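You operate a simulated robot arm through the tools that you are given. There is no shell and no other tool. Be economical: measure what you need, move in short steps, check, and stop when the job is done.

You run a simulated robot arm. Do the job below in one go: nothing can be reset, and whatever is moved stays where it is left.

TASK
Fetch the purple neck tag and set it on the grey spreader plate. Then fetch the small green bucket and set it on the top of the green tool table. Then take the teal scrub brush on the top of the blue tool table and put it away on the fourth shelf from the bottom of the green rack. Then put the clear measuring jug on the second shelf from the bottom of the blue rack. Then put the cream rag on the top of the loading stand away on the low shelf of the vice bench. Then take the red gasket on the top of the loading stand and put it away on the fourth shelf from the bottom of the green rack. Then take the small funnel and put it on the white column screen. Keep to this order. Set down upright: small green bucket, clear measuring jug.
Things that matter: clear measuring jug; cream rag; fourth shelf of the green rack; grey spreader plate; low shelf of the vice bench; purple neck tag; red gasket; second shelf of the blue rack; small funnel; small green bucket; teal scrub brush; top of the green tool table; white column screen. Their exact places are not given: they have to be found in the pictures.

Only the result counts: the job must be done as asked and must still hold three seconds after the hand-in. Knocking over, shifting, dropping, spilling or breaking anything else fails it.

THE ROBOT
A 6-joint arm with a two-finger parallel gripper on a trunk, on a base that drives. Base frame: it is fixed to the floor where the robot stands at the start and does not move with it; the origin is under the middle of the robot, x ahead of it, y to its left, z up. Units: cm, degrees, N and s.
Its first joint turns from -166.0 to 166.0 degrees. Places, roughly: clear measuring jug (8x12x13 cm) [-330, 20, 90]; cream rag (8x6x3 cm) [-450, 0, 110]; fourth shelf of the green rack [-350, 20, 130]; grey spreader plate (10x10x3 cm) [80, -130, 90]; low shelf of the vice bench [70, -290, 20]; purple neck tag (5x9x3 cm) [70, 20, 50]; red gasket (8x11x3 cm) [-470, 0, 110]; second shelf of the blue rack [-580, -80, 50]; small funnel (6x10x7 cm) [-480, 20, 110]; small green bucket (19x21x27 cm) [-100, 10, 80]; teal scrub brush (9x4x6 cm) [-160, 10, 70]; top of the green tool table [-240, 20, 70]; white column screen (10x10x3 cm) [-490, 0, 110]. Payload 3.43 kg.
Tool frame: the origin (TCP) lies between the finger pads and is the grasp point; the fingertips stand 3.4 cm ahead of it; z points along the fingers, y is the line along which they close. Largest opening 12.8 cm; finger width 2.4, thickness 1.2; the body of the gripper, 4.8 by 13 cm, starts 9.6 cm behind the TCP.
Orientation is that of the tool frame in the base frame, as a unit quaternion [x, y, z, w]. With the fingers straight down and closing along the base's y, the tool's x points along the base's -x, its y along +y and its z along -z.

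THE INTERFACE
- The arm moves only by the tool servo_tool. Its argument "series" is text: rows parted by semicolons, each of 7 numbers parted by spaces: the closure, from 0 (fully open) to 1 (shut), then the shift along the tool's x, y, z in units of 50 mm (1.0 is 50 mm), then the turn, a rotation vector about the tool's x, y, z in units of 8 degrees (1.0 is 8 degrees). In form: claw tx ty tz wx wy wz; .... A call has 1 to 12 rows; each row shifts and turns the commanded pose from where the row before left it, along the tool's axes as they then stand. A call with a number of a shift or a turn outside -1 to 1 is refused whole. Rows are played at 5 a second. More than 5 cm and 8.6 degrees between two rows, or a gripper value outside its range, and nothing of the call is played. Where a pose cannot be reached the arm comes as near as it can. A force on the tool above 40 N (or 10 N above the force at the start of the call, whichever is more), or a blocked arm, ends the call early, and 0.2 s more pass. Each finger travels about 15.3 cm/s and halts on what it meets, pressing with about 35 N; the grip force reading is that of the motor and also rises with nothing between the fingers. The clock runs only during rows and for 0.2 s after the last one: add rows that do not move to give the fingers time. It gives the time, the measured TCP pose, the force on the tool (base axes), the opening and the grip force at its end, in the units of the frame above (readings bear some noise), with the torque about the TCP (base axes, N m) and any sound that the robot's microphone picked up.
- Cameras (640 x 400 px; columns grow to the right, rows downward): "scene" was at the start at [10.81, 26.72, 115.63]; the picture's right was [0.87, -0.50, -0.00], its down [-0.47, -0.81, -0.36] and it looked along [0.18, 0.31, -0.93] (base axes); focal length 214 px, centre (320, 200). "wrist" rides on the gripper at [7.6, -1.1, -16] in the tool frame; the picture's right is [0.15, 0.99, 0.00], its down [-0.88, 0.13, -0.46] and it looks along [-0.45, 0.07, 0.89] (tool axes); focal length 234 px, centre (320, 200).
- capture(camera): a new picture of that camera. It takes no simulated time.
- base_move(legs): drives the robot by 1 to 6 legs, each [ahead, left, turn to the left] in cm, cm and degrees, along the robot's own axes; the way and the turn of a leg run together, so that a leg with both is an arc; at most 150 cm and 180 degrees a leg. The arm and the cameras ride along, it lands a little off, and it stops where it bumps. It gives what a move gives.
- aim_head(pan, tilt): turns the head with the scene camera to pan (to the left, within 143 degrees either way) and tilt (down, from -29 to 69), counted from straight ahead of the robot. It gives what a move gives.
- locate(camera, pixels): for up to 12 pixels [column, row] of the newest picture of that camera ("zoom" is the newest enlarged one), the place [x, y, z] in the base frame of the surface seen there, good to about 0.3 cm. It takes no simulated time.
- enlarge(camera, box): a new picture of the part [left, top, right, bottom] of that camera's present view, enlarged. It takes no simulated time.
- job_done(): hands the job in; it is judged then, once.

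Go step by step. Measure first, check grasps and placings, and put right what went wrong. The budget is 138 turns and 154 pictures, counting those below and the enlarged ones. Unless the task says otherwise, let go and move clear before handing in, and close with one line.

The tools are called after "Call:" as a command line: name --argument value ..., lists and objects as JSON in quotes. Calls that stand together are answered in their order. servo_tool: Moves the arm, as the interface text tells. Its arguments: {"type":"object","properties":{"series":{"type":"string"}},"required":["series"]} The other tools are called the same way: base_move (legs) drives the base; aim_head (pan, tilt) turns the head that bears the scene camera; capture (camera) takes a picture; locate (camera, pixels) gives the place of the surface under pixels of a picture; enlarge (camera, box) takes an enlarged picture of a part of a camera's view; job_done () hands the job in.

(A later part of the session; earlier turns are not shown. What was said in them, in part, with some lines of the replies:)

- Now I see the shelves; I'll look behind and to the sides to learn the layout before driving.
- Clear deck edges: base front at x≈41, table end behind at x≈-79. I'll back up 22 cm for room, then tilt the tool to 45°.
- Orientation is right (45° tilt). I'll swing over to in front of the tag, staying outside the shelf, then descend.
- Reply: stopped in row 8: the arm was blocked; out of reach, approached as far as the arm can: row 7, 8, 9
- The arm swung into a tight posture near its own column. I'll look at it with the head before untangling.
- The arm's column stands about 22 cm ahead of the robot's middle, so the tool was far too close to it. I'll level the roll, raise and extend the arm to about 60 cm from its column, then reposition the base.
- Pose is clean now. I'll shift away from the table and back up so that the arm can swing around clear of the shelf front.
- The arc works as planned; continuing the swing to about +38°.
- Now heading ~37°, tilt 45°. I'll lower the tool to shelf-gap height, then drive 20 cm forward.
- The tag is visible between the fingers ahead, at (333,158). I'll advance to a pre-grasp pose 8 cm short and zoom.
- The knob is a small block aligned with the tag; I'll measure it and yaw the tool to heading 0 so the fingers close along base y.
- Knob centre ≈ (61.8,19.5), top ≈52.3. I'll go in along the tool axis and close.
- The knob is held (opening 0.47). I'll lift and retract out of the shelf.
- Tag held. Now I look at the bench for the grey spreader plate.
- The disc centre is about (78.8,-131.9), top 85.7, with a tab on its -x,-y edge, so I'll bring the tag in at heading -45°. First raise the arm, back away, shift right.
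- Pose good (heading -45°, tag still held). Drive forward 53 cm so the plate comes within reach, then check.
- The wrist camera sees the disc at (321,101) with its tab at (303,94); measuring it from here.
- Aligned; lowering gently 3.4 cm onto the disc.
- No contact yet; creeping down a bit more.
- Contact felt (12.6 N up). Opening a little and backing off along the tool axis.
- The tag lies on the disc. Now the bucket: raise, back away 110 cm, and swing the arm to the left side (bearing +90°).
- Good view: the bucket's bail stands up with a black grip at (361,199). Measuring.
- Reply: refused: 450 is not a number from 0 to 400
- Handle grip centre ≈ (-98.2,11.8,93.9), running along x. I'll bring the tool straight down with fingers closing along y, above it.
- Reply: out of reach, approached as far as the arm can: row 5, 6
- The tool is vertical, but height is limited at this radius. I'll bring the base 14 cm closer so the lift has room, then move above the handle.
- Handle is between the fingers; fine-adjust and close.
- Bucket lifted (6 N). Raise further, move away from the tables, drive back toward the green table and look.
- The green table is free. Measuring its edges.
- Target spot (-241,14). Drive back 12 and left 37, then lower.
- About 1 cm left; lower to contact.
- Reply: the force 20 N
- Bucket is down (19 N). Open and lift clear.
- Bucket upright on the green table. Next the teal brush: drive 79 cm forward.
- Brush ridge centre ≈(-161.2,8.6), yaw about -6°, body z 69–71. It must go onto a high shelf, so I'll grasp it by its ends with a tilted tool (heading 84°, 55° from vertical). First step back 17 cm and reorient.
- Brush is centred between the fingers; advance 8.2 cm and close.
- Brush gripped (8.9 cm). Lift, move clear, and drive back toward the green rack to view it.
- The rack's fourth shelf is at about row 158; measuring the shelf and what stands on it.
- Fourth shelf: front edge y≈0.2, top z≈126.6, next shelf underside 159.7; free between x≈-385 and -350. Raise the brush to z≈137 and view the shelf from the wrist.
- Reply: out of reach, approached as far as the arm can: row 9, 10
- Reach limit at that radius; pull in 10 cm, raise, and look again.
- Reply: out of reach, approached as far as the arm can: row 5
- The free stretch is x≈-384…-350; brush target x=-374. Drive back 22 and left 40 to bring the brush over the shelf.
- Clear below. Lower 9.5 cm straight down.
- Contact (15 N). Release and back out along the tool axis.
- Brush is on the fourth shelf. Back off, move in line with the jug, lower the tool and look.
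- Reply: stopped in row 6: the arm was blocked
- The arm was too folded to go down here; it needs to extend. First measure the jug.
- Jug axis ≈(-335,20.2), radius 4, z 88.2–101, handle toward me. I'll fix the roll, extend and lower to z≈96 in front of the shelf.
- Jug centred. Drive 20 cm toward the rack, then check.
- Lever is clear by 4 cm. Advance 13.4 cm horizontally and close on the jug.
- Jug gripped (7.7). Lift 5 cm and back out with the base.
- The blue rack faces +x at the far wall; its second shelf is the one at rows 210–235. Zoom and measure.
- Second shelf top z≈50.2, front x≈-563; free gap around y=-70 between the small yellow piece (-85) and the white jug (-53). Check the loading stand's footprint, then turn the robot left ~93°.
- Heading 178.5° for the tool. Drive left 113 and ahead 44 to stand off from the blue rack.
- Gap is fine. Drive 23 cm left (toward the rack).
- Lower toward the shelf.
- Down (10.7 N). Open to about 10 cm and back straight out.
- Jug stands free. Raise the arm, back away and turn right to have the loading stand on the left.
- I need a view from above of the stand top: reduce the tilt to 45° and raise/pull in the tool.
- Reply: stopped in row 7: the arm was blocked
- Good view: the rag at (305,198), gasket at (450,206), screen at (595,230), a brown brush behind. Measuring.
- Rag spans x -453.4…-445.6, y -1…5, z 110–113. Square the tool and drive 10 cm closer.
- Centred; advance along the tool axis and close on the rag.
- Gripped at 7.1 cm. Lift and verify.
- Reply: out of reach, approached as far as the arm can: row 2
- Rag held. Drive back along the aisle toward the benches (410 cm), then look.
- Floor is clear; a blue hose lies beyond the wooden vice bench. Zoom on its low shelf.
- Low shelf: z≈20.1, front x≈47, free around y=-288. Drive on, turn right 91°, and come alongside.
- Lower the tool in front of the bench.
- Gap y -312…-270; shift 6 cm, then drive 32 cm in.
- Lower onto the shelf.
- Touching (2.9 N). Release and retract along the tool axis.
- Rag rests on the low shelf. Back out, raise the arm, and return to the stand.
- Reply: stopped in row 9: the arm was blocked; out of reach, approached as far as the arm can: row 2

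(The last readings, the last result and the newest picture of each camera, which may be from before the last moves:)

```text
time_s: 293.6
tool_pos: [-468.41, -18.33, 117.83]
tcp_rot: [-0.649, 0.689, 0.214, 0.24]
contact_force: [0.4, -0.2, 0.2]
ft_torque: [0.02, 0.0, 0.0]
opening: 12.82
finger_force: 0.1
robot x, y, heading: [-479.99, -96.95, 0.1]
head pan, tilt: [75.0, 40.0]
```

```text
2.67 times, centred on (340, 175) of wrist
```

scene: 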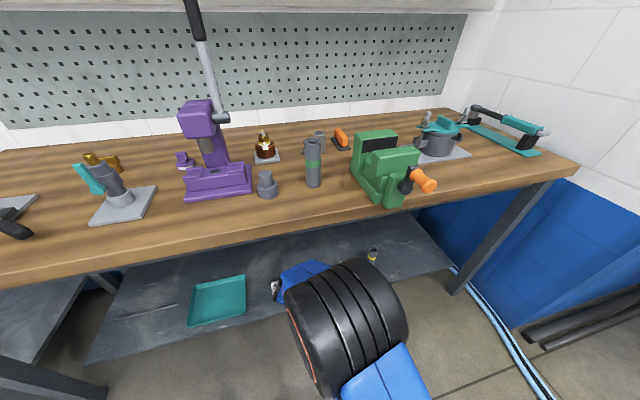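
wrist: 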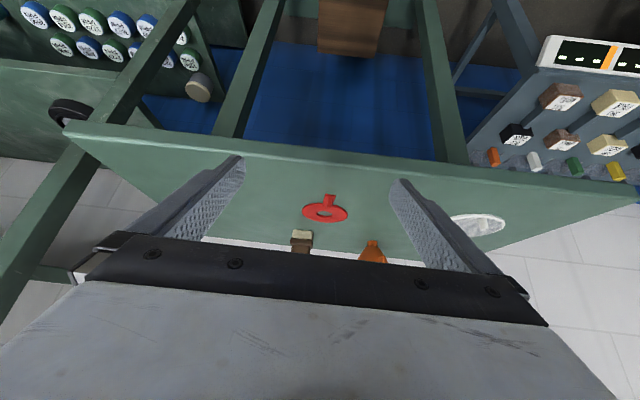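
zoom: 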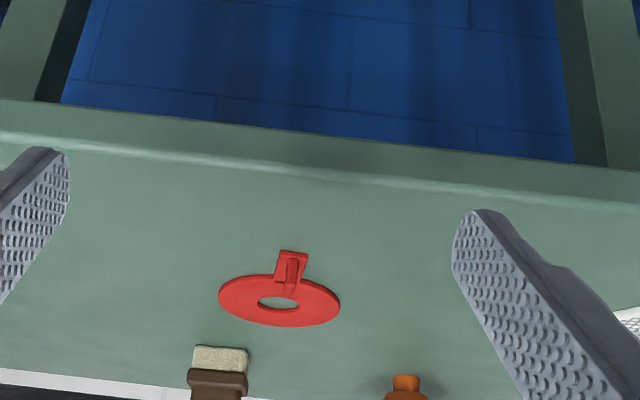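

The gasket is a flat ring with a near tab bearing an upright fin at about zoom (292,270). Measuring.

Call:
enlarge --camera "wrist" --box '[290, 180, 370, 230]'

Call:
locate --camera "zoom" --pixels '[[310, 130], [320, 170], [300, 170], [280, 120], [345, 130], [330, 120], [315, 200], [270, 160], [110, 240], [450, 270], [270, 330], [310, 110]]'

```text
8.00 times, centred on (330, 205) of wrist
```

zoom: 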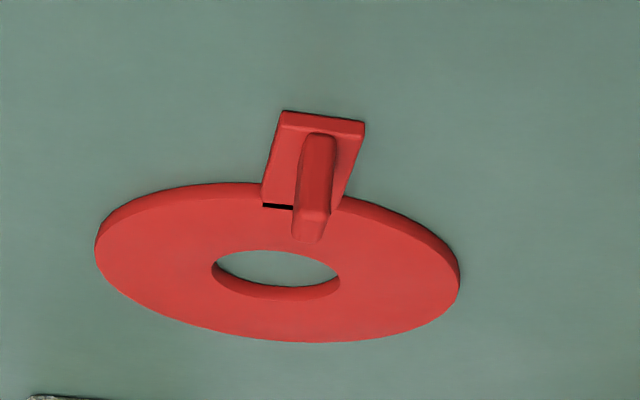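

```text
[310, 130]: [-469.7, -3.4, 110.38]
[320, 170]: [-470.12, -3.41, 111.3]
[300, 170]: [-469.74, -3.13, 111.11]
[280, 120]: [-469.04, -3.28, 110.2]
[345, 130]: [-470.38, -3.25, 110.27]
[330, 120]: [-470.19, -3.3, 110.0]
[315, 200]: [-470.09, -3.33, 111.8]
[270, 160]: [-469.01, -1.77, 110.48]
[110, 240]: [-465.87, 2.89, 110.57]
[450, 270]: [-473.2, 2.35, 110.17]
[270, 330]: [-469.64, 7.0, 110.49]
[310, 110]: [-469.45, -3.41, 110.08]
```

Fin centre ≈(-469.95,-2.4), top ≈112.5, thin along x. Set tilt to 50°, square up, and drive 9 cm closer.

Call:
servo_tool --series "0 0 0 0 -0.23 -0.77 -0.1;0 0 0 0 0 -0.77 0"

Call:
base_move --legs '[[-1.5, 9, 0]]'

Call:
enlarge --camera "wrist" --box '[200, 100, 440, 250]'

Call:
locate --camera "zoom" --pixels '[[330, 200], [320, 230]]'

```text
time_s: 294.4
tool_pos: [-466.87, -14.59, 111.8]
tcp_rot: [-0.633, 0.669, 0.259, 0.29]
contact_force: [-1.3, -14.6, 11.4]
ft_torque: [0.2, 0.94, 1.15]
opening: 12.78
finger_force: 0.1
robot x, y, heading: [-479.86, -96.75, 0.1]
head pan, tilt: [75.0, 40.0]
stopped in row 2: the arm was blocked; the commanded pose is now the measured one
```

```text
time_s: 295.1
tool_pos: [-466.92, -14.59, 111.83]
tcp_rot: [-0.634, 0.669, 0.259, 0.289]
contact_force: [-0.9, -36.2, 25.8]
ft_torque: [0.26, 1.82, 2.68]
opening: 12.69
finger_force: 0.1
robot x, y, heading: [-480.06, -96.43, 0.1]
head pan, tilt: [75.0, 40.0]
stopped in leg 1: the force on the tool passed its limit at 89 N (the readings are from after the stop); the commanded pose is now the measured one
```

```text
2.67 times, centred on (320, 175) of wrist
```

zoom: 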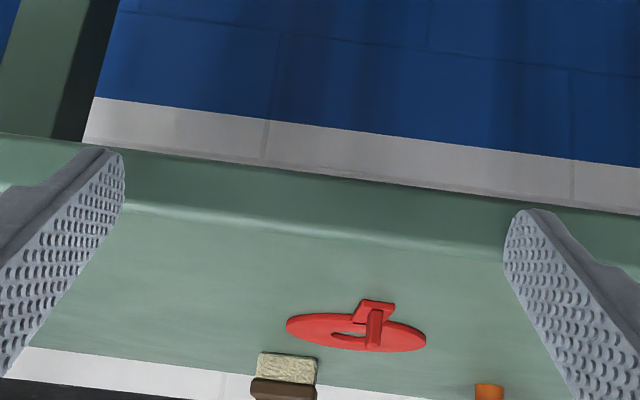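

```text
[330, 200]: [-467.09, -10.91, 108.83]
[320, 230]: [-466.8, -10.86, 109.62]
```

The tool sagged while tilting and a fingertip pressed on the stand's edge. Back off at once and check that nothing shifted.

Call:
servo_tool --series "0 0.2 0 -0.2 0 0 0;0 0.4 0 -0.4 0 0 0;0 0.4 0 -0.4 0 0 0"

Call:
capture --camera "wrist"

```text
time_s: 295.4
tool_pos: [-466.84, -14.65, 111.61]
tcp_rot: [-0.632, 0.67, 0.263, 0.289]
contact_force: [-7.0, -38.9, 31.6]
ft_torque: [0.45, 2.39, 3.02]
opening: 12.8
finger_force: 0.1
robot x, y, heading: [-479.78, -96.64, 0.1]
head pan, tilt: [75.0, 40.0]
stopped in row 1: the force on the tool passed its limit at 75 N (the readings are from after the stop); the commanded pose is now the measured one
```

```text
66 pictures are left
```

wrist: 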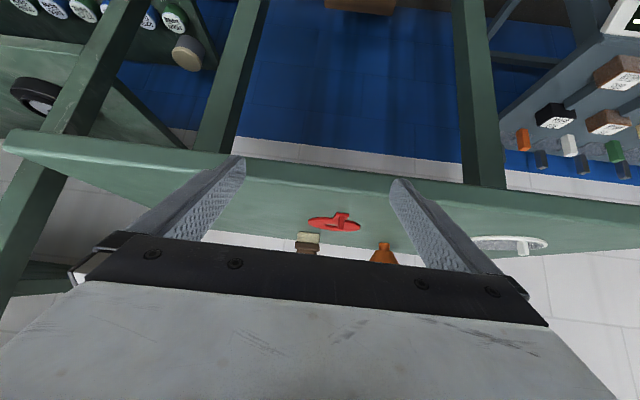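

Back away with the base instead.

Call:
base_move --legs '[[0, -8, 0]]'

Call:
capture --camera "wrist"

```text
time_s: 296.4
tool_pos: [-466.59, -22.27, 111.34]
tcp_rot: [-0.633, 0.67, 0.262, 0.288]
contact_force: [0.0, -0.6, -0.2]
ft_torque: [-0.01, 0.0, -0.01]
opening: 12.78
finger_force: 0.1
robot x, y, heading: [-480.15, -104.83, -0.0]
head pan, tilt: [75.0, 40.0]
```

```text
65 pictures are left
```

wrist: 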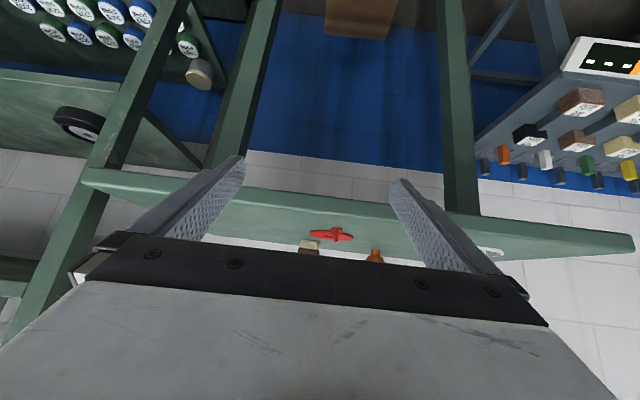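

Free again; items look undisturbed. Pull the arm in 15 cm and raise it to z≈120 (inside its envelope), then approach with the base.

Call:
servo_tool --series "0 0.2 0 -0.85 0 0 0;0 0.2 0 -0.85 0 0 0;0 0.2 0 -0.85 0 0 0;0 0.2 0 -0.85 0 0 0;0 0 0 0 0 -0.5 0"

Call:
base_move --legs '[[-3, 22, 0]]'

Call:
capture --camera "wrist"

```text
time_s: 297.3
tool_pos: [-465.21, -25.39, 104.09]
tcp_rot: [-0.644, 0.7, 0.181, 0.252]
contact_force: [-0.7, -0.3, -0.5]
ft_torque: [0.03, -0.01, -0.02]
opening: 12.79
finger_force: 0.1
robot x, y, heading: [-480.15, -104.66, 0.1]
head pan, tilt: [75.0, 40.0]
stopped in row 4: the arm was blocked; the commanded pose is now the measured one
```

```text
time_s: 298.7
tool_pos: [-467.33, -10.27, 103.57]
tcp_rot: [-0.647, 0.699, 0.174, 0.247]
contact_force: [0.3, -2.7, -2.7]
ft_torque: [0.14, -0.23, 0.23]
opening: 12.74
finger_force: 0.1
robot x, y, heading: [-481.81, -89.0, -0.5]
head pan, tilt: [75.0, 40.0]
stopped in leg 1: the force on the tool passed its limit at 115 N (the readings are from after the stop); the commanded pose is now the measured one
```

```text
64 pictures are left
```

wrist: 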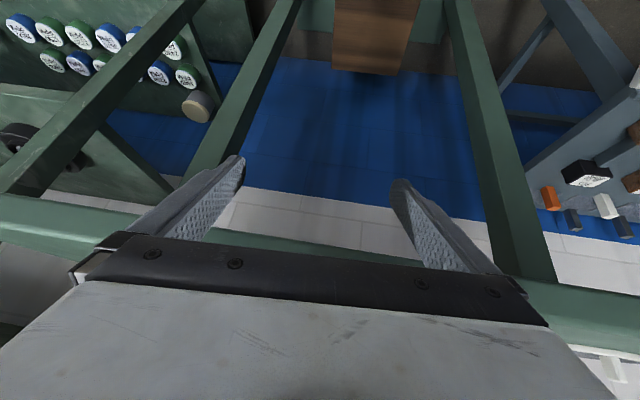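

The arm was hindered, and the gripper touched the stand again because I chained moves. Most likely the forearm runs into the robot's own head mast at this side bearing. Back off and check the stand.

Call:
base_move --legs '[[0, -30, 0]]'

Call:
capture --camera "wrist"

Call:
aim_head --pan 110 --tilt 10

Call:
capture --camera "scene"

```text
time_s: 300.8
tool_pos: [-467.38, -39.94, 103.63]
tcp_rot: [-0.647, 0.7, 0.174, 0.248]
contact_force: [0.7, -0.1, 0.2]
ft_torque: [0.01, -0.03, 0.0]
opening: 12.82
finger_force: 0.0
robot x, y, heading: [-481.57, -119.03, 0.1]
head pan, tilt: [75.0, 40.0]
```

```text
63 pictures are left
```

wrist: 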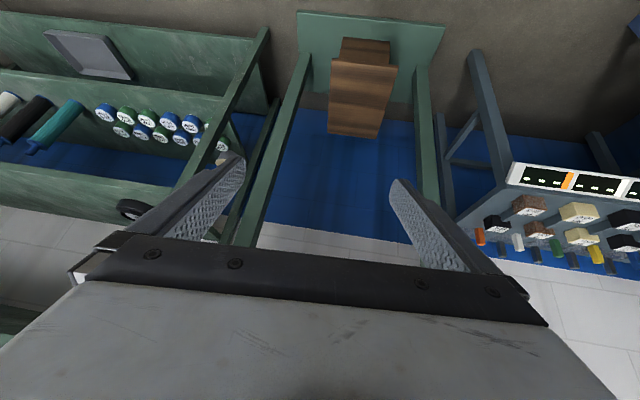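

```text
time_s: 301.8
tool_pos: [-467.3, -39.91, 103.59]
tcp_rot: [-0.647, 0.7, 0.174, 0.247]
contact_force: [-0.1, 0.1, 0.2]
ft_torque: [-0.02, 0.05, -0.01]
opening: 12.76
finger_force: 0.1
robot x, y, heading: [-481.97, -118.74, -0.0]
head pan, tilt: [110.0, 10.0]
```

```text
62 pictures are left
```

scene: 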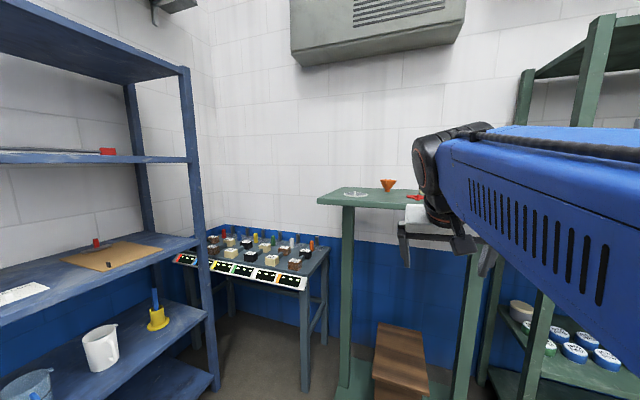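

Call:
locate --camera "scene" --pixels '[[319, 201], [355, 194], [388, 186], [415, 197], [350, 208]]'

Call:
enlarge --camera "scene" --box '[310, 160, 430, 235]'

```text
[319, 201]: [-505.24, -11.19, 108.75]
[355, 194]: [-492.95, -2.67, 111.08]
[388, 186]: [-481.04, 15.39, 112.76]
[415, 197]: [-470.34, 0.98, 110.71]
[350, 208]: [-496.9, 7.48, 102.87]
```

```text
5.33 times, centred on (370, 198) of scene
```

zoom: 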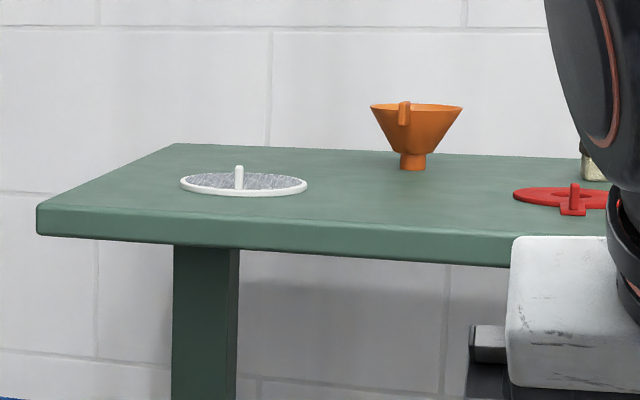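

Everything on the stand is in place (front edge y≈-11.2, top 110). I'll swing the arm to bearing ~45° relative to the robot, away from the mast, step by step.

Call:
servo_tool --series "0 0.232 -0.926 -0.076 0 0 0;0 0.232 -0.926 -0.076 0 0 0;0 0.232 -0.926 -0.076 0 0 0;0 0.232 -0.926 -0.076 0 0 0;0 0.232 -0.926 -0.076 0 0 0;0 0.232 -0.926 -0.076 0 0 0;0 0.232 -0.926 -0.076 0 0 0"

```text
time_s: 303.4
tool_pos: [-435.76, -51.55, 103.64]
tcp_rot: [-0.647, 0.699, 0.174, 0.249]
contact_force: [-0.5, 0.3, -0.6]
ft_torque: [-0.03, -0.03, -0.02]
opening: 12.81
finger_force: 0.0
robot x, y, heading: [-482.13, -118.91, 0.1]
head pan, tilt: [110.0, 10.0]
```

Call:
servo_tool --series "0 0.232 -0.926 -0.076 0 0 0;0 0.232 -0.926 -0.076 0 0 0;0 0.232 -0.926 -0.076 0 0 0;0 0.232 -0.926 -0.076 0 0 0;0 0.232 -0.926 -0.076 0 0 0;0 0.232 -0.926 -0.076 0 0 0;0 0.232 -0.926 -0.076 0 0 0"

Call:
servo_tool --series "0 0 0 0 0 0 0.96;0 0 0 0 0.476 0 0.674;0 0 0 0 0.476 0 0.674;0 0 0 0 0.476 0 0.674;0 0 0 0 0.476 0 0.674;0 0 0 0 0.476 0 0.674;0 0 0 0 0 -0.925 0;0 0 0 0 0 -0.925 0"

```text
time_s: 305.0
tool_pos: [-404.23, -62.74, 103.91]
tcp_rot: [-0.648, 0.699, 0.174, 0.249]
contact_force: [-1.2, 0.5, 0.2]
ft_torque: [-0.05, -0.01, -0.02]
opening: 12.82
finger_force: 0.1
robot x, y, heading: [-482.24, -118.86, -0.1]
head pan, tilt: [110.0, 10.0]
```

```text
time_s: 306.8
tool_pos: [-404.33, -62.75, 103.64]
tcp_rot: [-0.345, 0.837, 0.163, 0.392]
contact_force: [0.4, -0.6, 0.0]
ft_torque: [-0.03, 0.02, 0.0]
opening: 12.81
finger_force: 0.1
robot x, y, heading: [-481.88, -119.13, -0.2]
head pan, tilt: [110.0, 10.0]
```

Orientation is exact (heading 45°, tilt 50°). Raise 16 cm, confirm, then turn the robot left 45°.

Call:
servo_tool --series "0 -0.615 0 -0.51 0 0 0;0 -0.615 0 -0.51 0 0 0;0 -0.615 0 -0.51 0 0 0;0 -0.615 0 -0.51 0 0 0"

Call:
base_move --legs '[[0, 0, 44]]'

Call:
capture --camera "wrist"

```text
time_s: 307.8
tool_pos: [-404.28, -62.81, 119.82]
tcp_rot: [-0.344, 0.838, 0.161, 0.391]
contact_force: [0.9, 0.0, 0.1]
ft_torque: [0.02, -0.03, -0.02]
opening: 12.8
finger_force: 0.1
robot x, y, heading: [-482.06, -118.8, -0.1]
head pan, tilt: [110.0, 10.0]
```

```text
time_s: 310.2
tool_pos: [-464.4, -24.73, 119.73]
tcp_rot: [-0.631, 0.65, 0.295, 0.304]
contact_force: [0.1, 0.2, 0.3]
ft_torque: [-0.01, 0.0, 0.01]
opening: 12.8
finger_force: 0.0
robot x, y, heading: [-482.07, -118.92, 43.3]
head pan, tilt: [110.0, 10.0]
```

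```text
60 pictures are left
```

wrist: 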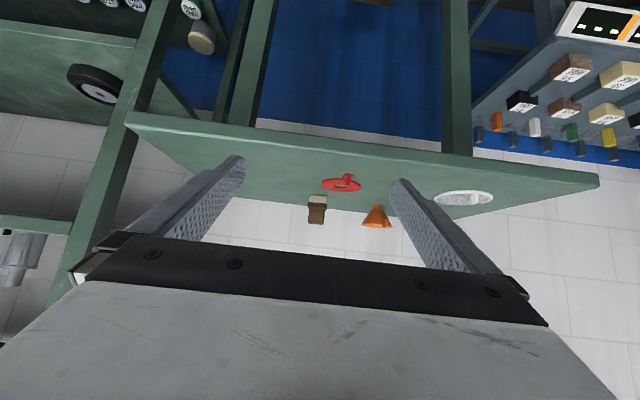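

Well inside the envelope now. Drive 14 cm closer.

Call:
base_move --legs '[[6, 13.6, 0]]'

Call:
enlarge --camera "wrist" --box '[200, 100, 440, 250]'

```text
time_s: 311.5
tool_pos: [-469.7, -10.7, 119.79]
tcp_rot: [-0.631, 0.65, 0.296, 0.304]
contact_force: [-0.5, 0.6, 1.3]
ft_torque: [0.04, -0.02, -0.02]
opening: 12.79
finger_force: 0.2
robot x, y, heading: [-487.38, -105.08, 43.4]
head pan, tilt: [110.0, 10.0]
```

```text
2.67 times, centred on (320, 175) of wrist
```

zoom: 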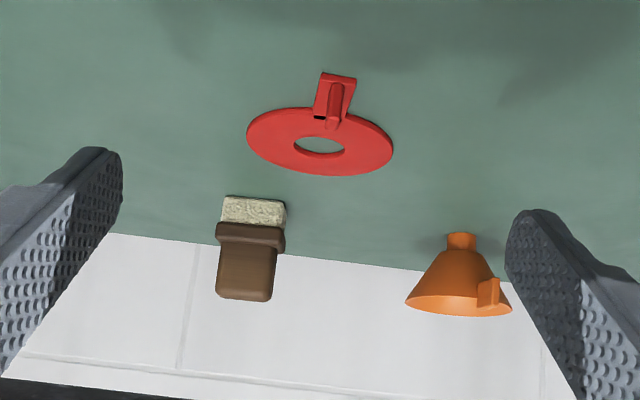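

Call:
locate --camera "zoom" --pixels '[[338, 95], [340, 105], [330, 122], [326, 95], [350, 95], [320, 170], [252, 200], [460, 240], [440, 290], [500, 290]]'

```text
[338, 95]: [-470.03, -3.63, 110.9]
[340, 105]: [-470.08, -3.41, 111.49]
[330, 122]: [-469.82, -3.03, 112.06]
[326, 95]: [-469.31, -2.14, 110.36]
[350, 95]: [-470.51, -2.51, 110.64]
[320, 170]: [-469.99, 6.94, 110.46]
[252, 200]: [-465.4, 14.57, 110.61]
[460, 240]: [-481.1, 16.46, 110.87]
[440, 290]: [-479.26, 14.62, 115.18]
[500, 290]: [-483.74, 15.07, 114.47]
```

Fin at (-470,-2.8). Advance and close.

Call:
servo_tool --series "0.4 0.067 0.032 0.595 0 0 0;0.5 0.067 0.032 0.595 0 0 0;0.5 0.067 0.032 0.595 0 0 0;0.5 0 0 0 0 0 0;1 0 0 0 0 0 0;1 0 0 0 0 0 0"

Call:
enlarge --camera "wrist" --box '[200, 100, 440, 250]'

```text
time_s: 312.9
tool_pos: [-470.01, -4.24, 113.17]
tcp_rot: [-0.632, 0.649, 0.296, 0.304]
contact_force: [-0.1, -0.1, 0.0]
ft_torque: [0.01, 0.03, -0.01]
opening: 1.45
finger_force: 35.0
robot x, y, heading: [-487.09, -104.89, 43.5]
head pan, tilt: [110.0, 10.0]
```

```text
2.67 times, centred on (320, 175) of wrist
```

zoom: 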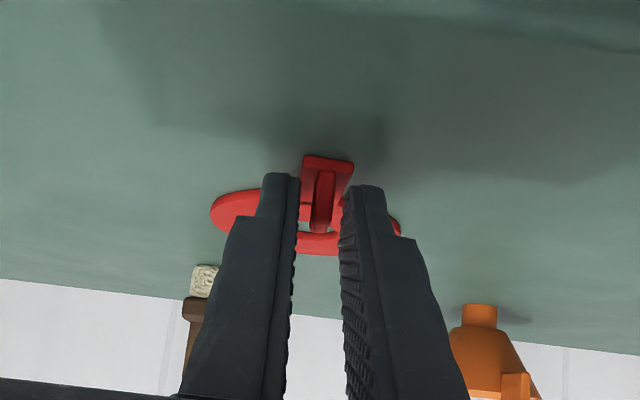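

The fingers hold the 1.45 cm tab rather than the fin. Reopen, raise 0.8 cm, and close on the fin.

Call:
servo_tool --series "0.7 0 0 0 0 0 0;0.7 0 0 0 0 0 0;0.7 -0.12 0 -0.1 0 0 0;0.7 0 0 0 0 0 0;1 0 0 0 0 0 0;1 0 0 0 0 0 0"

Call:
enlarge --camera "wrist" --box '[200, 100, 440, 250]'

```text
time_s: 314.3
tool_pos: [-469.91, -4.39, 114.01]
tcp_rot: [-0.631, 0.65, 0.295, 0.303]
contact_force: [0.4, -0.3, 0.6]
ft_torque: [0.03, -0.01, -0.07]
opening: 0.48
finger_force: 34.5
robot x, y, heading: [-487.04, -105.06, 43.6]
head pan, tilt: [110.0, 10.0]
```

```text
2.67 times, centred on (320, 175) of wrist
```

zoom: 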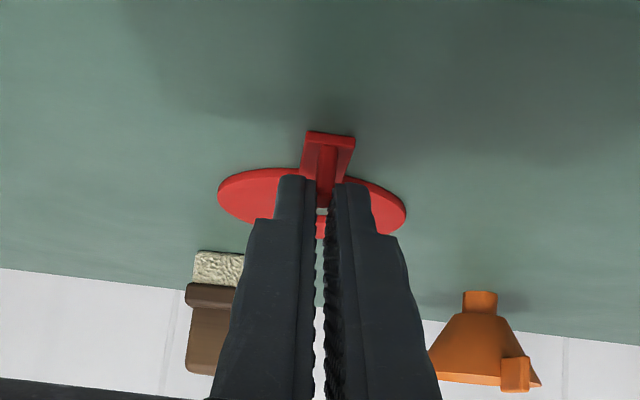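

Fin gripped (0.48). Lift 6 cm straight up.

Call:
servo_tool --series "1 -0.153 0 -0.128 0 0 0;1 -0.38 0 -0.32 0 0 0;1 -0.38 0 -0.32 0 0 0;1 0 0 0 0 0 0"

Call:
capture --camera "wrist"

```text
time_s: 315.3
tool_pos: [-469.96, -4.41, 120.2]
tcp_rot: [-0.631, 0.65, 0.295, 0.304]
contact_force: [0.4, -0.3, -0.2]
ft_torque: [-0.02, 0.02, 0.01]
opening: 0.45
finger_force: 35.0
robot x, y, heading: [-487.09, -105.11, 43.7]
head pan, tilt: [110.0, 10.0]
```

```text
56 pictures are left
```

wrist: 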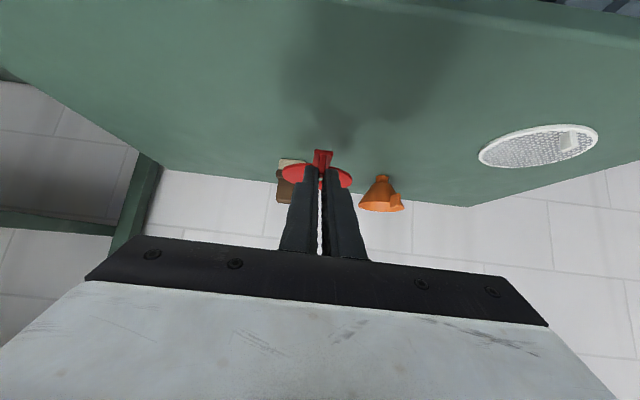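

Gasket held. Back away from the stand (world -y 40).

Call:
base_move --legs '[[-27.6, -28.9, 0]]'

Call:
servo_tool --series "1 0.122 0 -0.903 0 0 0;1 0.122 0 -0.903 0 0 0;1 0.122 0 -0.903 0 0 0;1 0.122 0 -0.903 0 0 0;1 0.122 0 -0.903 0 0 0;1 0.122 0 -0.903 0 0 0;1 0.122 0 -0.903 0 0 0"

Call:
capture --camera "wrist"

```text
time_s: 317.8
tool_pos: [-469.88, -44.54, 120.2]
tcp_rot: [-0.634, 0.648, 0.295, 0.302]
contact_force: [-0.1, -0.3, -0.3]
ft_torque: [-0.03, 0.03, 0.04]
opening: 0.46
finger_force: 34.8
robot x, y, heading: [-486.61, -145.15, 43.7]
head pan, tilt: [110.0, 10.0]
```

```text
time_s: 319.4
tool_pos: [-470.89, -71.51, 137.04]
tcp_rot: [-0.634, 0.648, 0.296, 0.303]
contact_force: [0.2, 0.8, -0.9]
ft_torque: [-0.03, 0.0, 0.0]
opening: 0.45
finger_force: 34.7
robot x, y, heading: [-486.79, -145.22, 43.9]
head pan, tilt: [110.0, 10.0]
```

```text
55 pictures are left
```

wrist: 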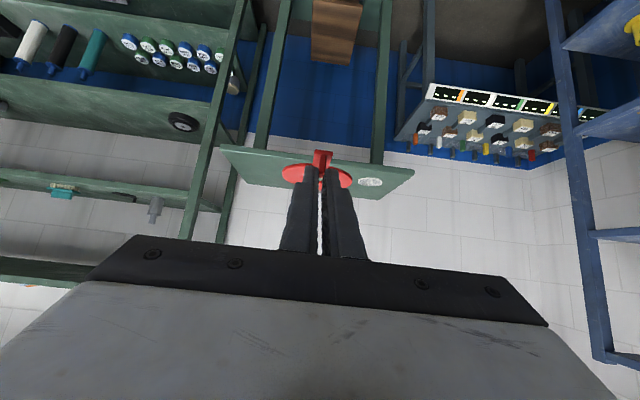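

Drive to the rack, stopping about 22 cm in front of it.

Call:
base_move --legs '[[117, -44, 0]]'

Call:
capture --camera "wrist"

```text
time_s: 325.8
tool_pos: [-357.7, -19.87, 137.13]
tcp_rot: [0.641, -0.64, -0.3, -0.299]
contact_force: [-0.4, 0.5, 0.6]
ft_torque: [-0.03, 0.01, -0.02]
opening: 0.46
finger_force: 35.3
robot x, y, heading: [-371.82, -93.83, 45.3]
head pan, tilt: [110.0, 10.0]
```

```text
54 pictures are left
```

wrist: 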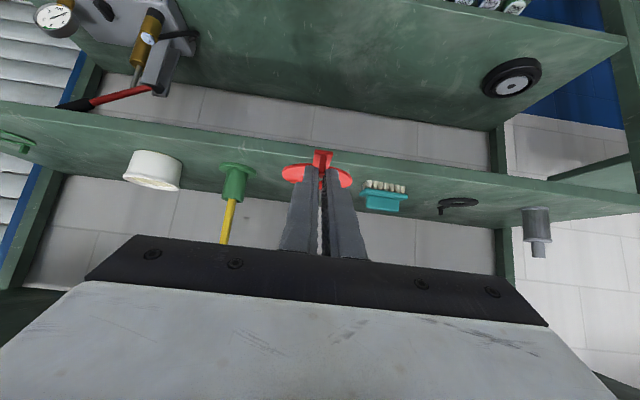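

Call:
locate --camera "wrist" --pixels '[[254, 172], [237, 168], [363, 190], [406, 192], [385, 185], [290, 155], [345, 160]]'

Call:
base_move --legs '[[17, 17, 0]]'

Call:
capture --camera "wrist"

```text
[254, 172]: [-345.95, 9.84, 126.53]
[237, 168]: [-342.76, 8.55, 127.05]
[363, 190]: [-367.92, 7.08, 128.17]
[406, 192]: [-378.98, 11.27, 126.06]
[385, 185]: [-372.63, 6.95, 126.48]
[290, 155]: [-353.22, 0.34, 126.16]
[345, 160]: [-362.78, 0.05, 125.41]
```

```text
time_s: 327.6
tool_pos: [-358.5, 4.51, 137.02]
tcp_rot: [0.642, -0.639, -0.3, -0.299]
contact_force: [0.3, -0.9, -1.4]
ft_torque: [-0.03, 0.04, -0.01]
opening: 0.45
finger_force: 35.0
robot x, y, heading: [-371.81, -69.58, 45.5]
head pan, tilt: [110.0, 10.0]
```

```text
53 pictures are left
```

wrist: 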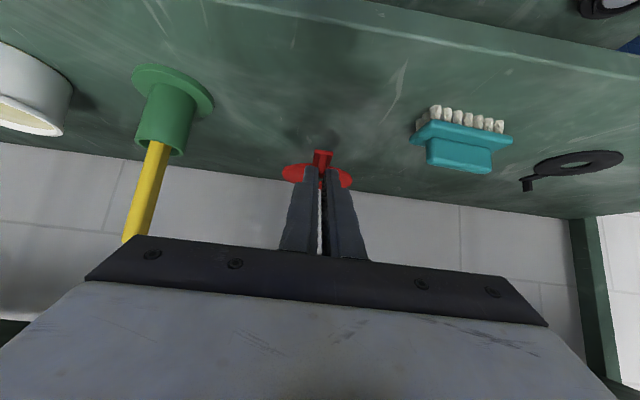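

Lower 6.8 cm.

Call:
servo_tool --series "1 0.347 -0.05 0.29 0 0 0;1 0.347 -0.05 0.29 0 0 0;1 0.33 0 0.276 0 0 0;1 0 0 0 0 0 0"

Call:
servo_tool --series "1 0.03 0 0.026 0 0 0;1 0.015 0 0.013 0 0 0;1 0 0 0 0 0 0"

```text
time_s: 328.6
tool_pos: [-357.99, 4.45, 130.37]
tcp_rot: [0.643, -0.638, -0.3, -0.299]
contact_force: [-0.4, 0.1, 0.4]
ft_torque: [-0.02, 0.01, 0.0]
opening: 0.48
finger_force: 35.0
robot x, y, heading: [-371.79, -69.29, 45.6]
head pan, tilt: [110.0, 10.0]
```

```text
time_s: 329.4
tool_pos: [-357.98, 4.54, 130.12]
tcp_rot: [0.643, -0.638, -0.301, -0.298]
contact_force: [-0.7, -0.1, 0.6]
ft_torque: [0.05, 0.0, -0.04]
opening: 0.45
finger_force: 34.9
robot x, y, heading: [-371.55, -69.32, 45.9]
head pan, tilt: [110.0, 10.0]
```

Call:
servo_tool --series "1 0.03 0 0.026 0 0 0;1 0.015 0 0.013 0 0 0;1 0 0 0 0 0 0"

```text
time_s: 330.3
tool_pos: [-357.99, 4.47, 130.05]
tcp_rot: [0.642, -0.637, -0.303, -0.299]
contact_force: [-1.1, -2.3, 5.9]
ft_torque: [0.0, 0.06, 0.03]
opening: 0.48
finger_force: 35.2
robot x, y, heading: [-372.12, -69.53, 45.5]
head pan, tilt: [110.0, 10.0]
stopped in row 3: the force on the tool passed its limit at 41 N (the readings are from after the stop); the commanded pose is now the measured one
```

In contact with the shelf. Release slightly and retract along the tool axis.

Call:
servo_tool --series "0.85 0 0 0 0 0 0;0.75 0 0 0 0 0 0;0.75 0 0 -0.3 0 0 0;0.75 0 0 -0.8 0 0 0;0.75 0 0 -0.8 0 0 0"

Call:
capture --camera "wrist"

```text
time_s: 331.5
tool_pos: [-357.91, -2.98, 135.89]
tcp_rot: [0.642, -0.638, -0.303, -0.3]
contact_force: [0.7, 0.3, 0.8]
ft_torque: [0.01, -0.01, -0.04]
opening: 3.18
finger_force: 0.0
robot x, y, heading: [-371.75, -69.73, 45.6]
head pan, tilt: [110.0, 10.0]
```

```text
52 pictures are left
```

wrist: 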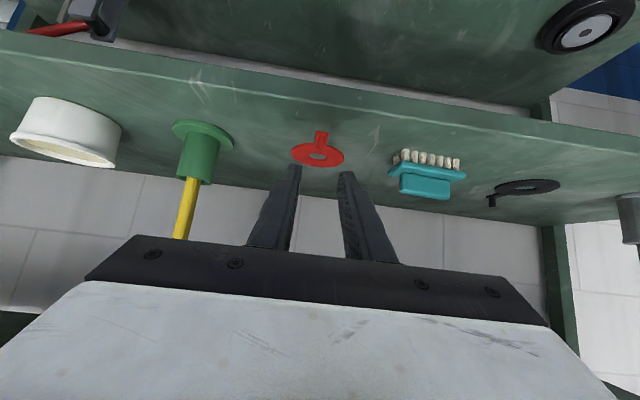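

Gasket lies on the fourth shelf. Now the funnel: back off and return to the stand.

Call:
base_move --legs '[[-17.9, -17.5, 0], [-88, 90, 0]]'

Call:
capture --camera "wrist"

```text
time_s: 339.3
tool_pos: [-487.07, -28.9, 135.88]
tcp_rot: [0.65, -0.629, -0.306, -0.296]
contact_force: [0.3, 0.6, -0.3]
ft_torque: [-0.02, -0.02, 0.0]
opening: 3.19
finger_force: 0.1
robot x, y, heading: [-499.74, -95.62, 47.0]
head pan, tilt: [110.0, 10.0]
```

```text
51 pictures are left
```

wrist: 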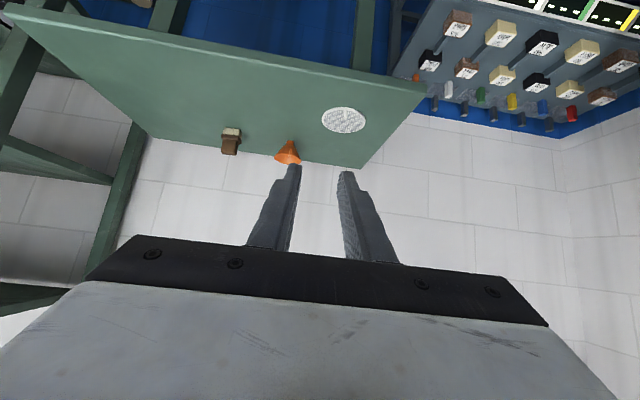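

Call:
enlarge --camera "wrist" --box '[256, 95, 384, 175]'

Call:
locate --camera "zoom" --pixels '[[160, 240], [160, 270], [100, 320], [225, 320], [155, 330], [125, 300], [330, 120], [545, 120], [440, 60], [440, 190], [440, 120], [435, 85]]'

```text
5.00 times, centred on (320, 135) of wrist
```

zoom: 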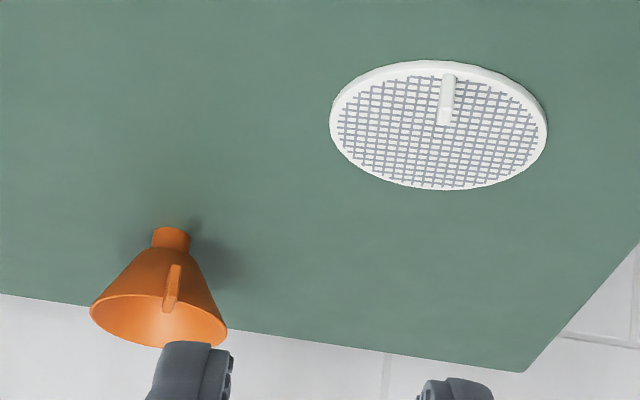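

```text
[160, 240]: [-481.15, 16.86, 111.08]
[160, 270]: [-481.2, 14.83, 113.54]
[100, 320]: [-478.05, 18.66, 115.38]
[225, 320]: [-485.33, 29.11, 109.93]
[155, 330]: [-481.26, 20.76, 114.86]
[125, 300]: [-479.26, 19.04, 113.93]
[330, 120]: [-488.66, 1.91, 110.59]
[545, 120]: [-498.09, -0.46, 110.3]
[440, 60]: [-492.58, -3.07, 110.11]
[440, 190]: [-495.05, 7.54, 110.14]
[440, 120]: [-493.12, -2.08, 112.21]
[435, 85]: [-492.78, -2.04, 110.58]
```

The funnel stands on its stem at (-481.2,17), with a small front fin; the screen's centre is ≈(-493.5,2.2) with a pin near its front edge. Move closer for a better look.

Call:
base_move --legs '[[17.3, 7.9, -1.5]]'

Call:
capture --camera "wrist"

Call:
enlarge --camera "wrist" --box '[256, 85, 416, 185]'

```text
time_s: 340.9
tool_pos: [-479.2, -11.47, 135.85]
tcp_rot: [0.642, -0.637, -0.303, -0.299]
contact_force: [0.0, -0.8, 0.5]
ft_torque: [0.01, -0.02, -0.02]
opening: 3.2
finger_force: 0.1
robot x, y, heading: [-492.97, -77.99, 45.6]
head pan, tilt: [110.0, 10.0]
```

```text
49 pictures are left
```

wrist: 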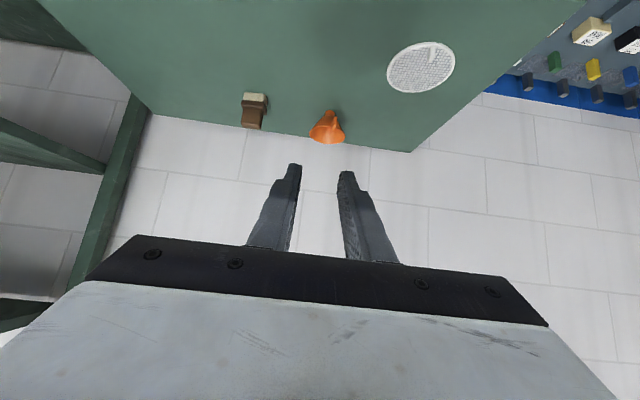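

```text
4.00 times, centred on (336, 135) of wrist
```

zoom: 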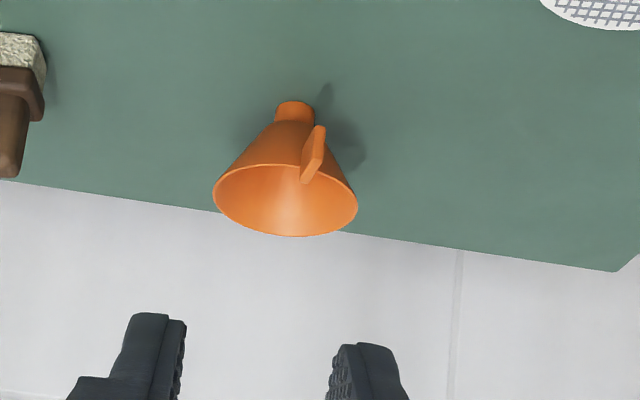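

Call:
locate --camera "zoom" --pixels '[[318, 135], [310, 160], [304, 175], [295, 112], [220, 190], [352, 195], [285, 235], [265, 170], [325, 130], [312, 130], [300, 165], [270, 215]]'

Call:
enlarge --camera "wrist" --box '[300, 100, 348, 150]'

```text
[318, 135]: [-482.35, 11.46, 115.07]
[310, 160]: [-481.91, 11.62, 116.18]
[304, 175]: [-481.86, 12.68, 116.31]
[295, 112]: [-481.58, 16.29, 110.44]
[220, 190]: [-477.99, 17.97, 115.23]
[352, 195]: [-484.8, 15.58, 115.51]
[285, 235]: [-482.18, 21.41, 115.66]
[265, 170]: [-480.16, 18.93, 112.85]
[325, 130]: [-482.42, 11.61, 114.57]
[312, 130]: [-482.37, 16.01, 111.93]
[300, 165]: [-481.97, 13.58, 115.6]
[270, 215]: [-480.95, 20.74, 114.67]
```

```text
8.00 times, centred on (324, 125) of wrist
```

zoom: 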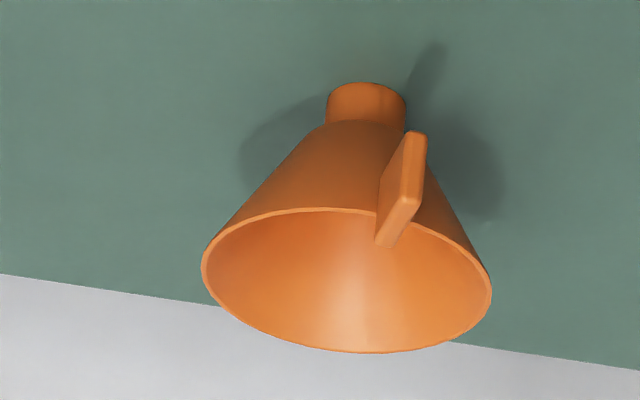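

Fin centre ≈(-482.1,12.3,115.3), pointing ~-97°. Yaw the tool -7° and go to 5 cm short of it.

Call:
servo_tool --series "0.75 0 0 0 0.67 0 0.56;0.75 0.034 0.23 0.944 0 0 0;0.75 0.034 0.23 0.944 0 0 0;0.75 0.034 0.23 0.944 0 0 0;0.75 0.034 0.23 0.944 0 0 0;0.75 0.034 0.23 0.944 0 0 0"

Call:
enlarge --camera "wrist" --box '[240, 110, 400, 210]'

```text
time_s: 342.3
tool_pos: [-483.35, 6.88, 120.01]
tcp_rot: [-0.602, 0.675, 0.285, 0.317]
contact_force: [1.4, -0.3, 1.2]
ft_torque: [-0.04, 0.0, 0.04]
opening: 3.18
finger_force: 0.1
robot x, y, heading: [-493.35, -77.69, 45.4]
head pan, tilt: [110.0, 10.0]
```

```text
4.00 times, centred on (320, 160) of wrist
```

zoom: 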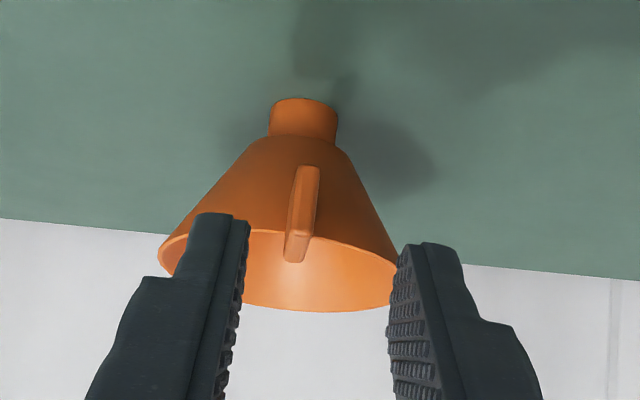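

Call:
locate --camera "zoom" --pixels '[[307, 180], [300, 215], [296, 245], [298, 255], [313, 180], [180, 240], [385, 260], [300, 105]]'

```text
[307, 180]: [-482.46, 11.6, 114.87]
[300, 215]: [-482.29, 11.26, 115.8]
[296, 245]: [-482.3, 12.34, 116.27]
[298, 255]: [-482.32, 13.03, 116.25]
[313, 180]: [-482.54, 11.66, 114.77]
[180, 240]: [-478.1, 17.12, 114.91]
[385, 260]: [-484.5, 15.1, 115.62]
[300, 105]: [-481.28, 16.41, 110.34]
```

Shift 0.4 cm and advance 4.8 cm, then close on the fin.

Call:
servo_tool --series "0.75 0 -0.09 0.48 0 0 0;0.75 0 0 0.48 0 0 0;0.75 0 0 0 0 0 0;1 0 0 0 0 0 0;1 0 0 0 0 0 0"

Call:
enlarge --camera "wrist" --box '[240, 110, 400, 210]'

```text
time_s: 343.5
tool_pos: [-482.37, 10.53, 117.04]
tcp_rot: [-0.602, 0.675, 0.284, 0.318]
contact_force: [-0.1, 0.2, 0.6]
ft_torque: [0.03, -0.05, -0.02]
opening: 0.47
finger_force: 34.4
robot x, y, heading: [-493.38, -77.87, 45.9]
head pan, tilt: [110.0, 10.0]
```

```text
4.00 times, centred on (320, 160) of wrist
```

zoom: 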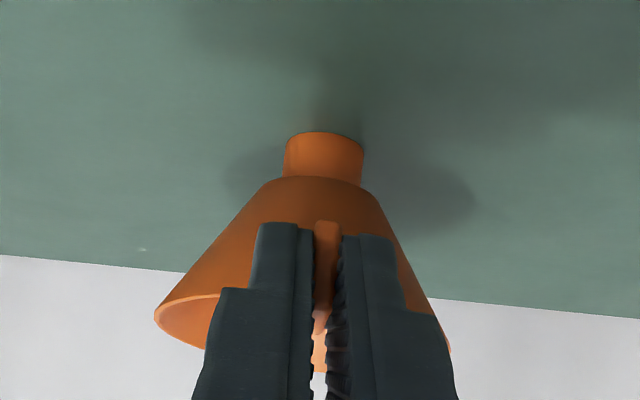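

Funnel held. Lift 6 cm.

Call:
servo_tool --series "1 -0.15 0 -0.127 0 0 0;1 -0.38 0 -0.32 0 0 0;1 -0.38 0 -0.32 0 0 0;1 0 0 0 0 0 0"

Call:
capture --camera "wrist"

```text
time_s: 344.5
tool_pos: [-482.22, 10.45, 123.03]
tcp_rot: [-0.602, 0.676, 0.283, 0.318]
contact_force: [-0.4, -0.6, 0.1]
ft_torque: [-0.03, 0.01, -0.01]
opening: 0.5
finger_force: 34.8
robot x, y, heading: [-493.57, -78.07, 46.0]
head pan, tilt: [110.0, 10.0]
```

```text
44 pictures are left
```

wrist: 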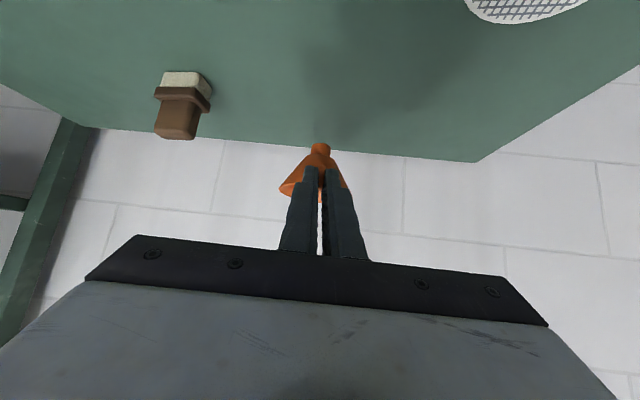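

Held upright. Move the base so that the funnel comes over the screen.

Call:
base_move --legs '[[-19, -1.1, 0]]'

Call:
capture --camera "wrist"

Call:
enlarge --camera "wrist" --box '[240, 90, 400, 190]'

```text
time_s: 346.0
tool_pos: [-494.91, -4.01, 123.04]
tcp_rot: [-0.603, 0.675, 0.284, 0.316]
contact_force: [0.2, -0.3, -0.5]
ft_torque: [-0.08, -0.03, -0.01]
opening: 0.49
finger_force: 35.2
robot x, y, heading: [-505.87, -92.52, 45.7]
head pan, tilt: [110.0, 10.0]
```

```text
43 pictures are left
```

wrist: 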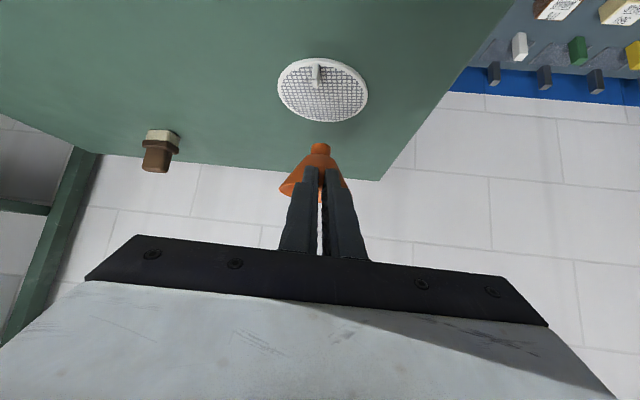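

```text
4.00 times, centred on (320, 140) of wrist
```

zoom: 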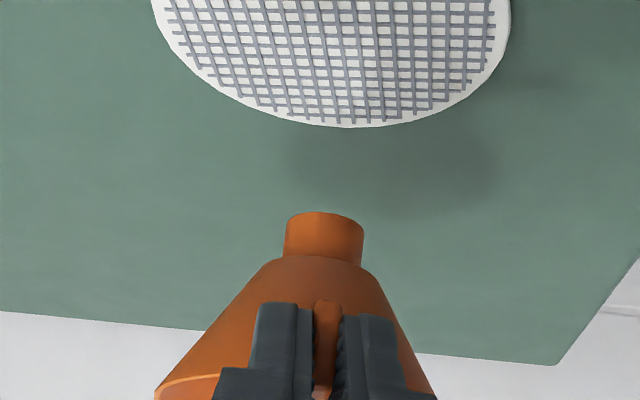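

Re-measure the screen from here.

Call:
locate --camera "wrist" --pixels '[[279, 88], [367, 92], [320, 59], [330, 121], [322, 95], [316, 66], [317, 85], [320, 146]]'

```text
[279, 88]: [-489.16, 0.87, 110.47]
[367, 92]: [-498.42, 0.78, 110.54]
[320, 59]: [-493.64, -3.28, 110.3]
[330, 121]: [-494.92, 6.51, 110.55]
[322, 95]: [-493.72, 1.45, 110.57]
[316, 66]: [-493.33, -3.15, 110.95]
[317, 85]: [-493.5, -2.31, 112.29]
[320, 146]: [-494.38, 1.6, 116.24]
```

Stem centre ≈(-494.4,2.6) over screen centre (-493.9,1.6), pin clear. Lower 5 cm.

Call:
servo_tool --series "1 0.257 -0.08 0.212 0 0 0;1 0.257 0 0.212 0 0 0;1 0.257 0 0.212 0 0 0;1 0 0 0 0 0 0"

Call:
enlarge --camera "wrist" --box '[240, 90, 400, 190]'

```text
time_s: 347.0
tool_pos: [-494.56, -3.88, 117.98]
tcp_rot: [-0.603, 0.674, 0.285, 0.316]
contact_force: [0.1, 0.3, 0.8]
ft_torque: [-0.07, 0.02, 0.0]
opening: 0.49
finger_force: 35.0
robot x, y, heading: [-505.72, -92.33, 45.7]
head pan, tilt: [110.0, 10.0]
```

```text
4.00 times, centred on (320, 140) of wrist
```

zoom: 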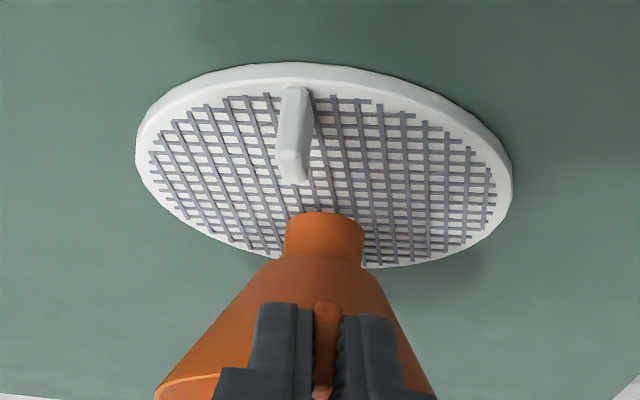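

Over the mesh, ~0.4 cm up. Creep down.

Call:
servo_tool --series "1 0.031 0 0.025 0 0 0;1 0.015 0 0.013 0 0 0;1 0 0 0 0 0 0"

```text
time_s: 347.8
tool_pos: [-494.48, -4.04, 117.79]
tcp_rot: [-0.602, 0.675, 0.284, 0.318]
contact_force: [0.3, 1.0, -0.3]
ft_torque: [-0.04, 0.02, 0.0]
opening: 0.5
finger_force: 34.8
robot x, y, heading: [-506.09, -92.11, 45.8]
head pan, tilt: [110.0, 10.0]
```

Call:
servo_tool --series "1 0.02 0 0.017 0 0 0;1 0.015 0 0.013 0 0 0;1 0 0 0 0 0 0"

```text
time_s: 348.6
tool_pos: [-494.47, -4.06, 117.53]
tcp_rot: [-0.602, 0.674, 0.285, 0.318]
contact_force: [-0.8, 1.4, 8.1]
ft_torque: [0.62, -0.05, 0.07]
opening: 0.5
finger_force: 35.7
robot x, y, heading: [-505.72, -92.54, 45.8]
head pan, tilt: [110.0, 10.0]
```

Contact (8 N). Open slightly and retract along the tool axis.

Call:
servo_tool --series "0.9 0 0 0 0 0 0;0.8 0 0 0 0 0 0;0.8 0 0 0 0 0 0;0.8 0 0 -0.3 0 0 0;0.8 0 0 -0.6 0 0 0;0.8 0 0 -0.8 0 0 0;0.8 0 0 -0.8 0 0 0"

Call:
capture --camera "wrist"

Call:
enlarge --camera "wrist" --box '[260, 90, 388, 170]'

```text
time_s: 350.2
tool_pos: [-495.73, -13.57, 125.57]
tcp_rot: [-0.603, 0.675, 0.284, 0.317]
contact_force: [0.0, 0.7, 0.0]
ft_torque: [0.0, -0.01, -0.04]
opening: 2.56
finger_force: 0.1
robot x, y, heading: [-505.77, -92.18, 45.7]
head pan, tilt: [110.0, 10.0]
```

```text
40 pictures are left
```

wrist: 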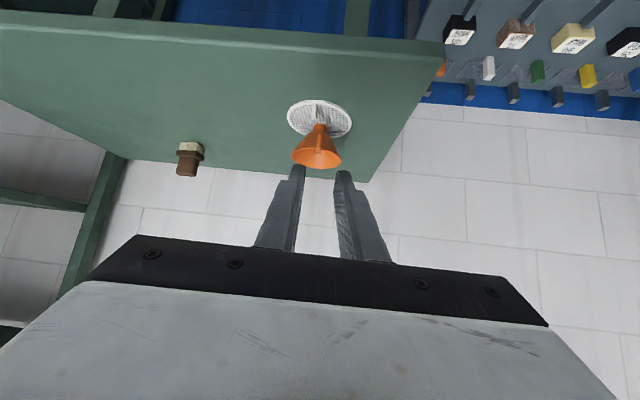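

```text
5.00 times, centred on (324, 130) of wrist
```

zoom: 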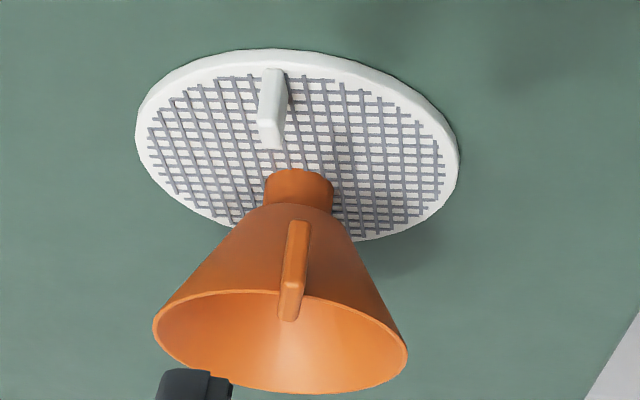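

The funnel stands on the screen. Move clear and take a last look.

Call:
base_move --legs '[[-21, -21, 0]]'

Call:
aim_head --pan 60 --tilt 15

Call:
capture --camera "scene"

Call:
aim_head --pan 115 --tilt 20

Call:
capture --camera "scene"

```text
time_s: 352.3
tool_pos: [-495.4, -43.31, 125.76]
tcp_rot: [-0.602, 0.675, 0.284, 0.317]
contact_force: [-0.2, 0.5, -0.1]
ft_torque: [-0.02, 0.0, 0.01]
opening: 2.56
finger_force: 0.0
robot x, y, heading: [-505.88, -122.17, 45.8]
head pan, tilt: [110.0, 10.0]
```

```text
time_s: 353.4
tool_pos: [-495.33, -43.32, 125.72]
tcp_rot: [-0.603, 0.674, 0.285, 0.316]
contact_force: [0.3, -0.1, 0.0]
ft_torque: [0.0, -0.01, 0.01]
opening: 2.55
finger_force: 0.1
robot x, y, heading: [-505.76, -121.96, 45.5]
head pan, tilt: [60.0, 15.0]
```

```text
38 pictures are left
```

scene: 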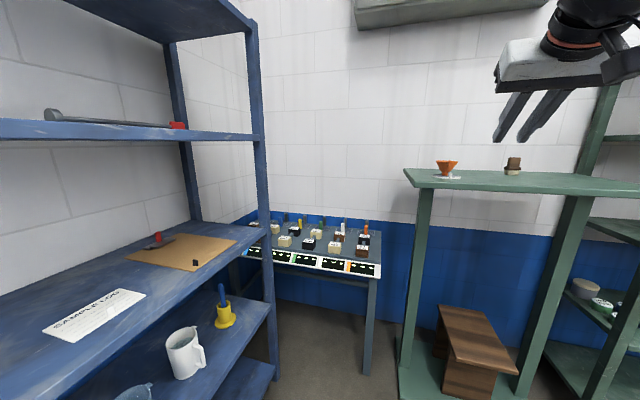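

```text
time_s: 354.7
tool_pos: [-495.44, -43.3, 125.63]
tcp_rot: [-0.603, 0.675, 0.284, 0.316]
contact_force: [0.2, 0.5, -0.6]
ft_torque: [0.0, -0.07, 0.0]
opening: 2.55
finger_force: 0.1
robot x, y, heading: [-505.68, -122.3, 45.7]
head pan, tilt: [115.0, 20.0]
```

```text
37 pictures are left
```

scene: 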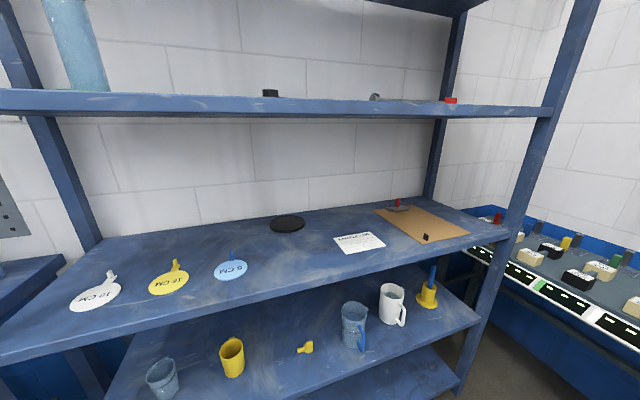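

The jug stands on the second shelf and the funnel on the screen. Nothing is in the gripper and the arm is clear, so I'm handing in.

Call:
job_done

```text
The job is handed in.
```

I did all seven moves in the order you gave and handed the job in. The bucket and the jug were both set down upright. On the gasket step the gripper bumped the loading stand's edge twice, at up to 115 N, but the pictures afterwards showed the stand and everything on it still in place.
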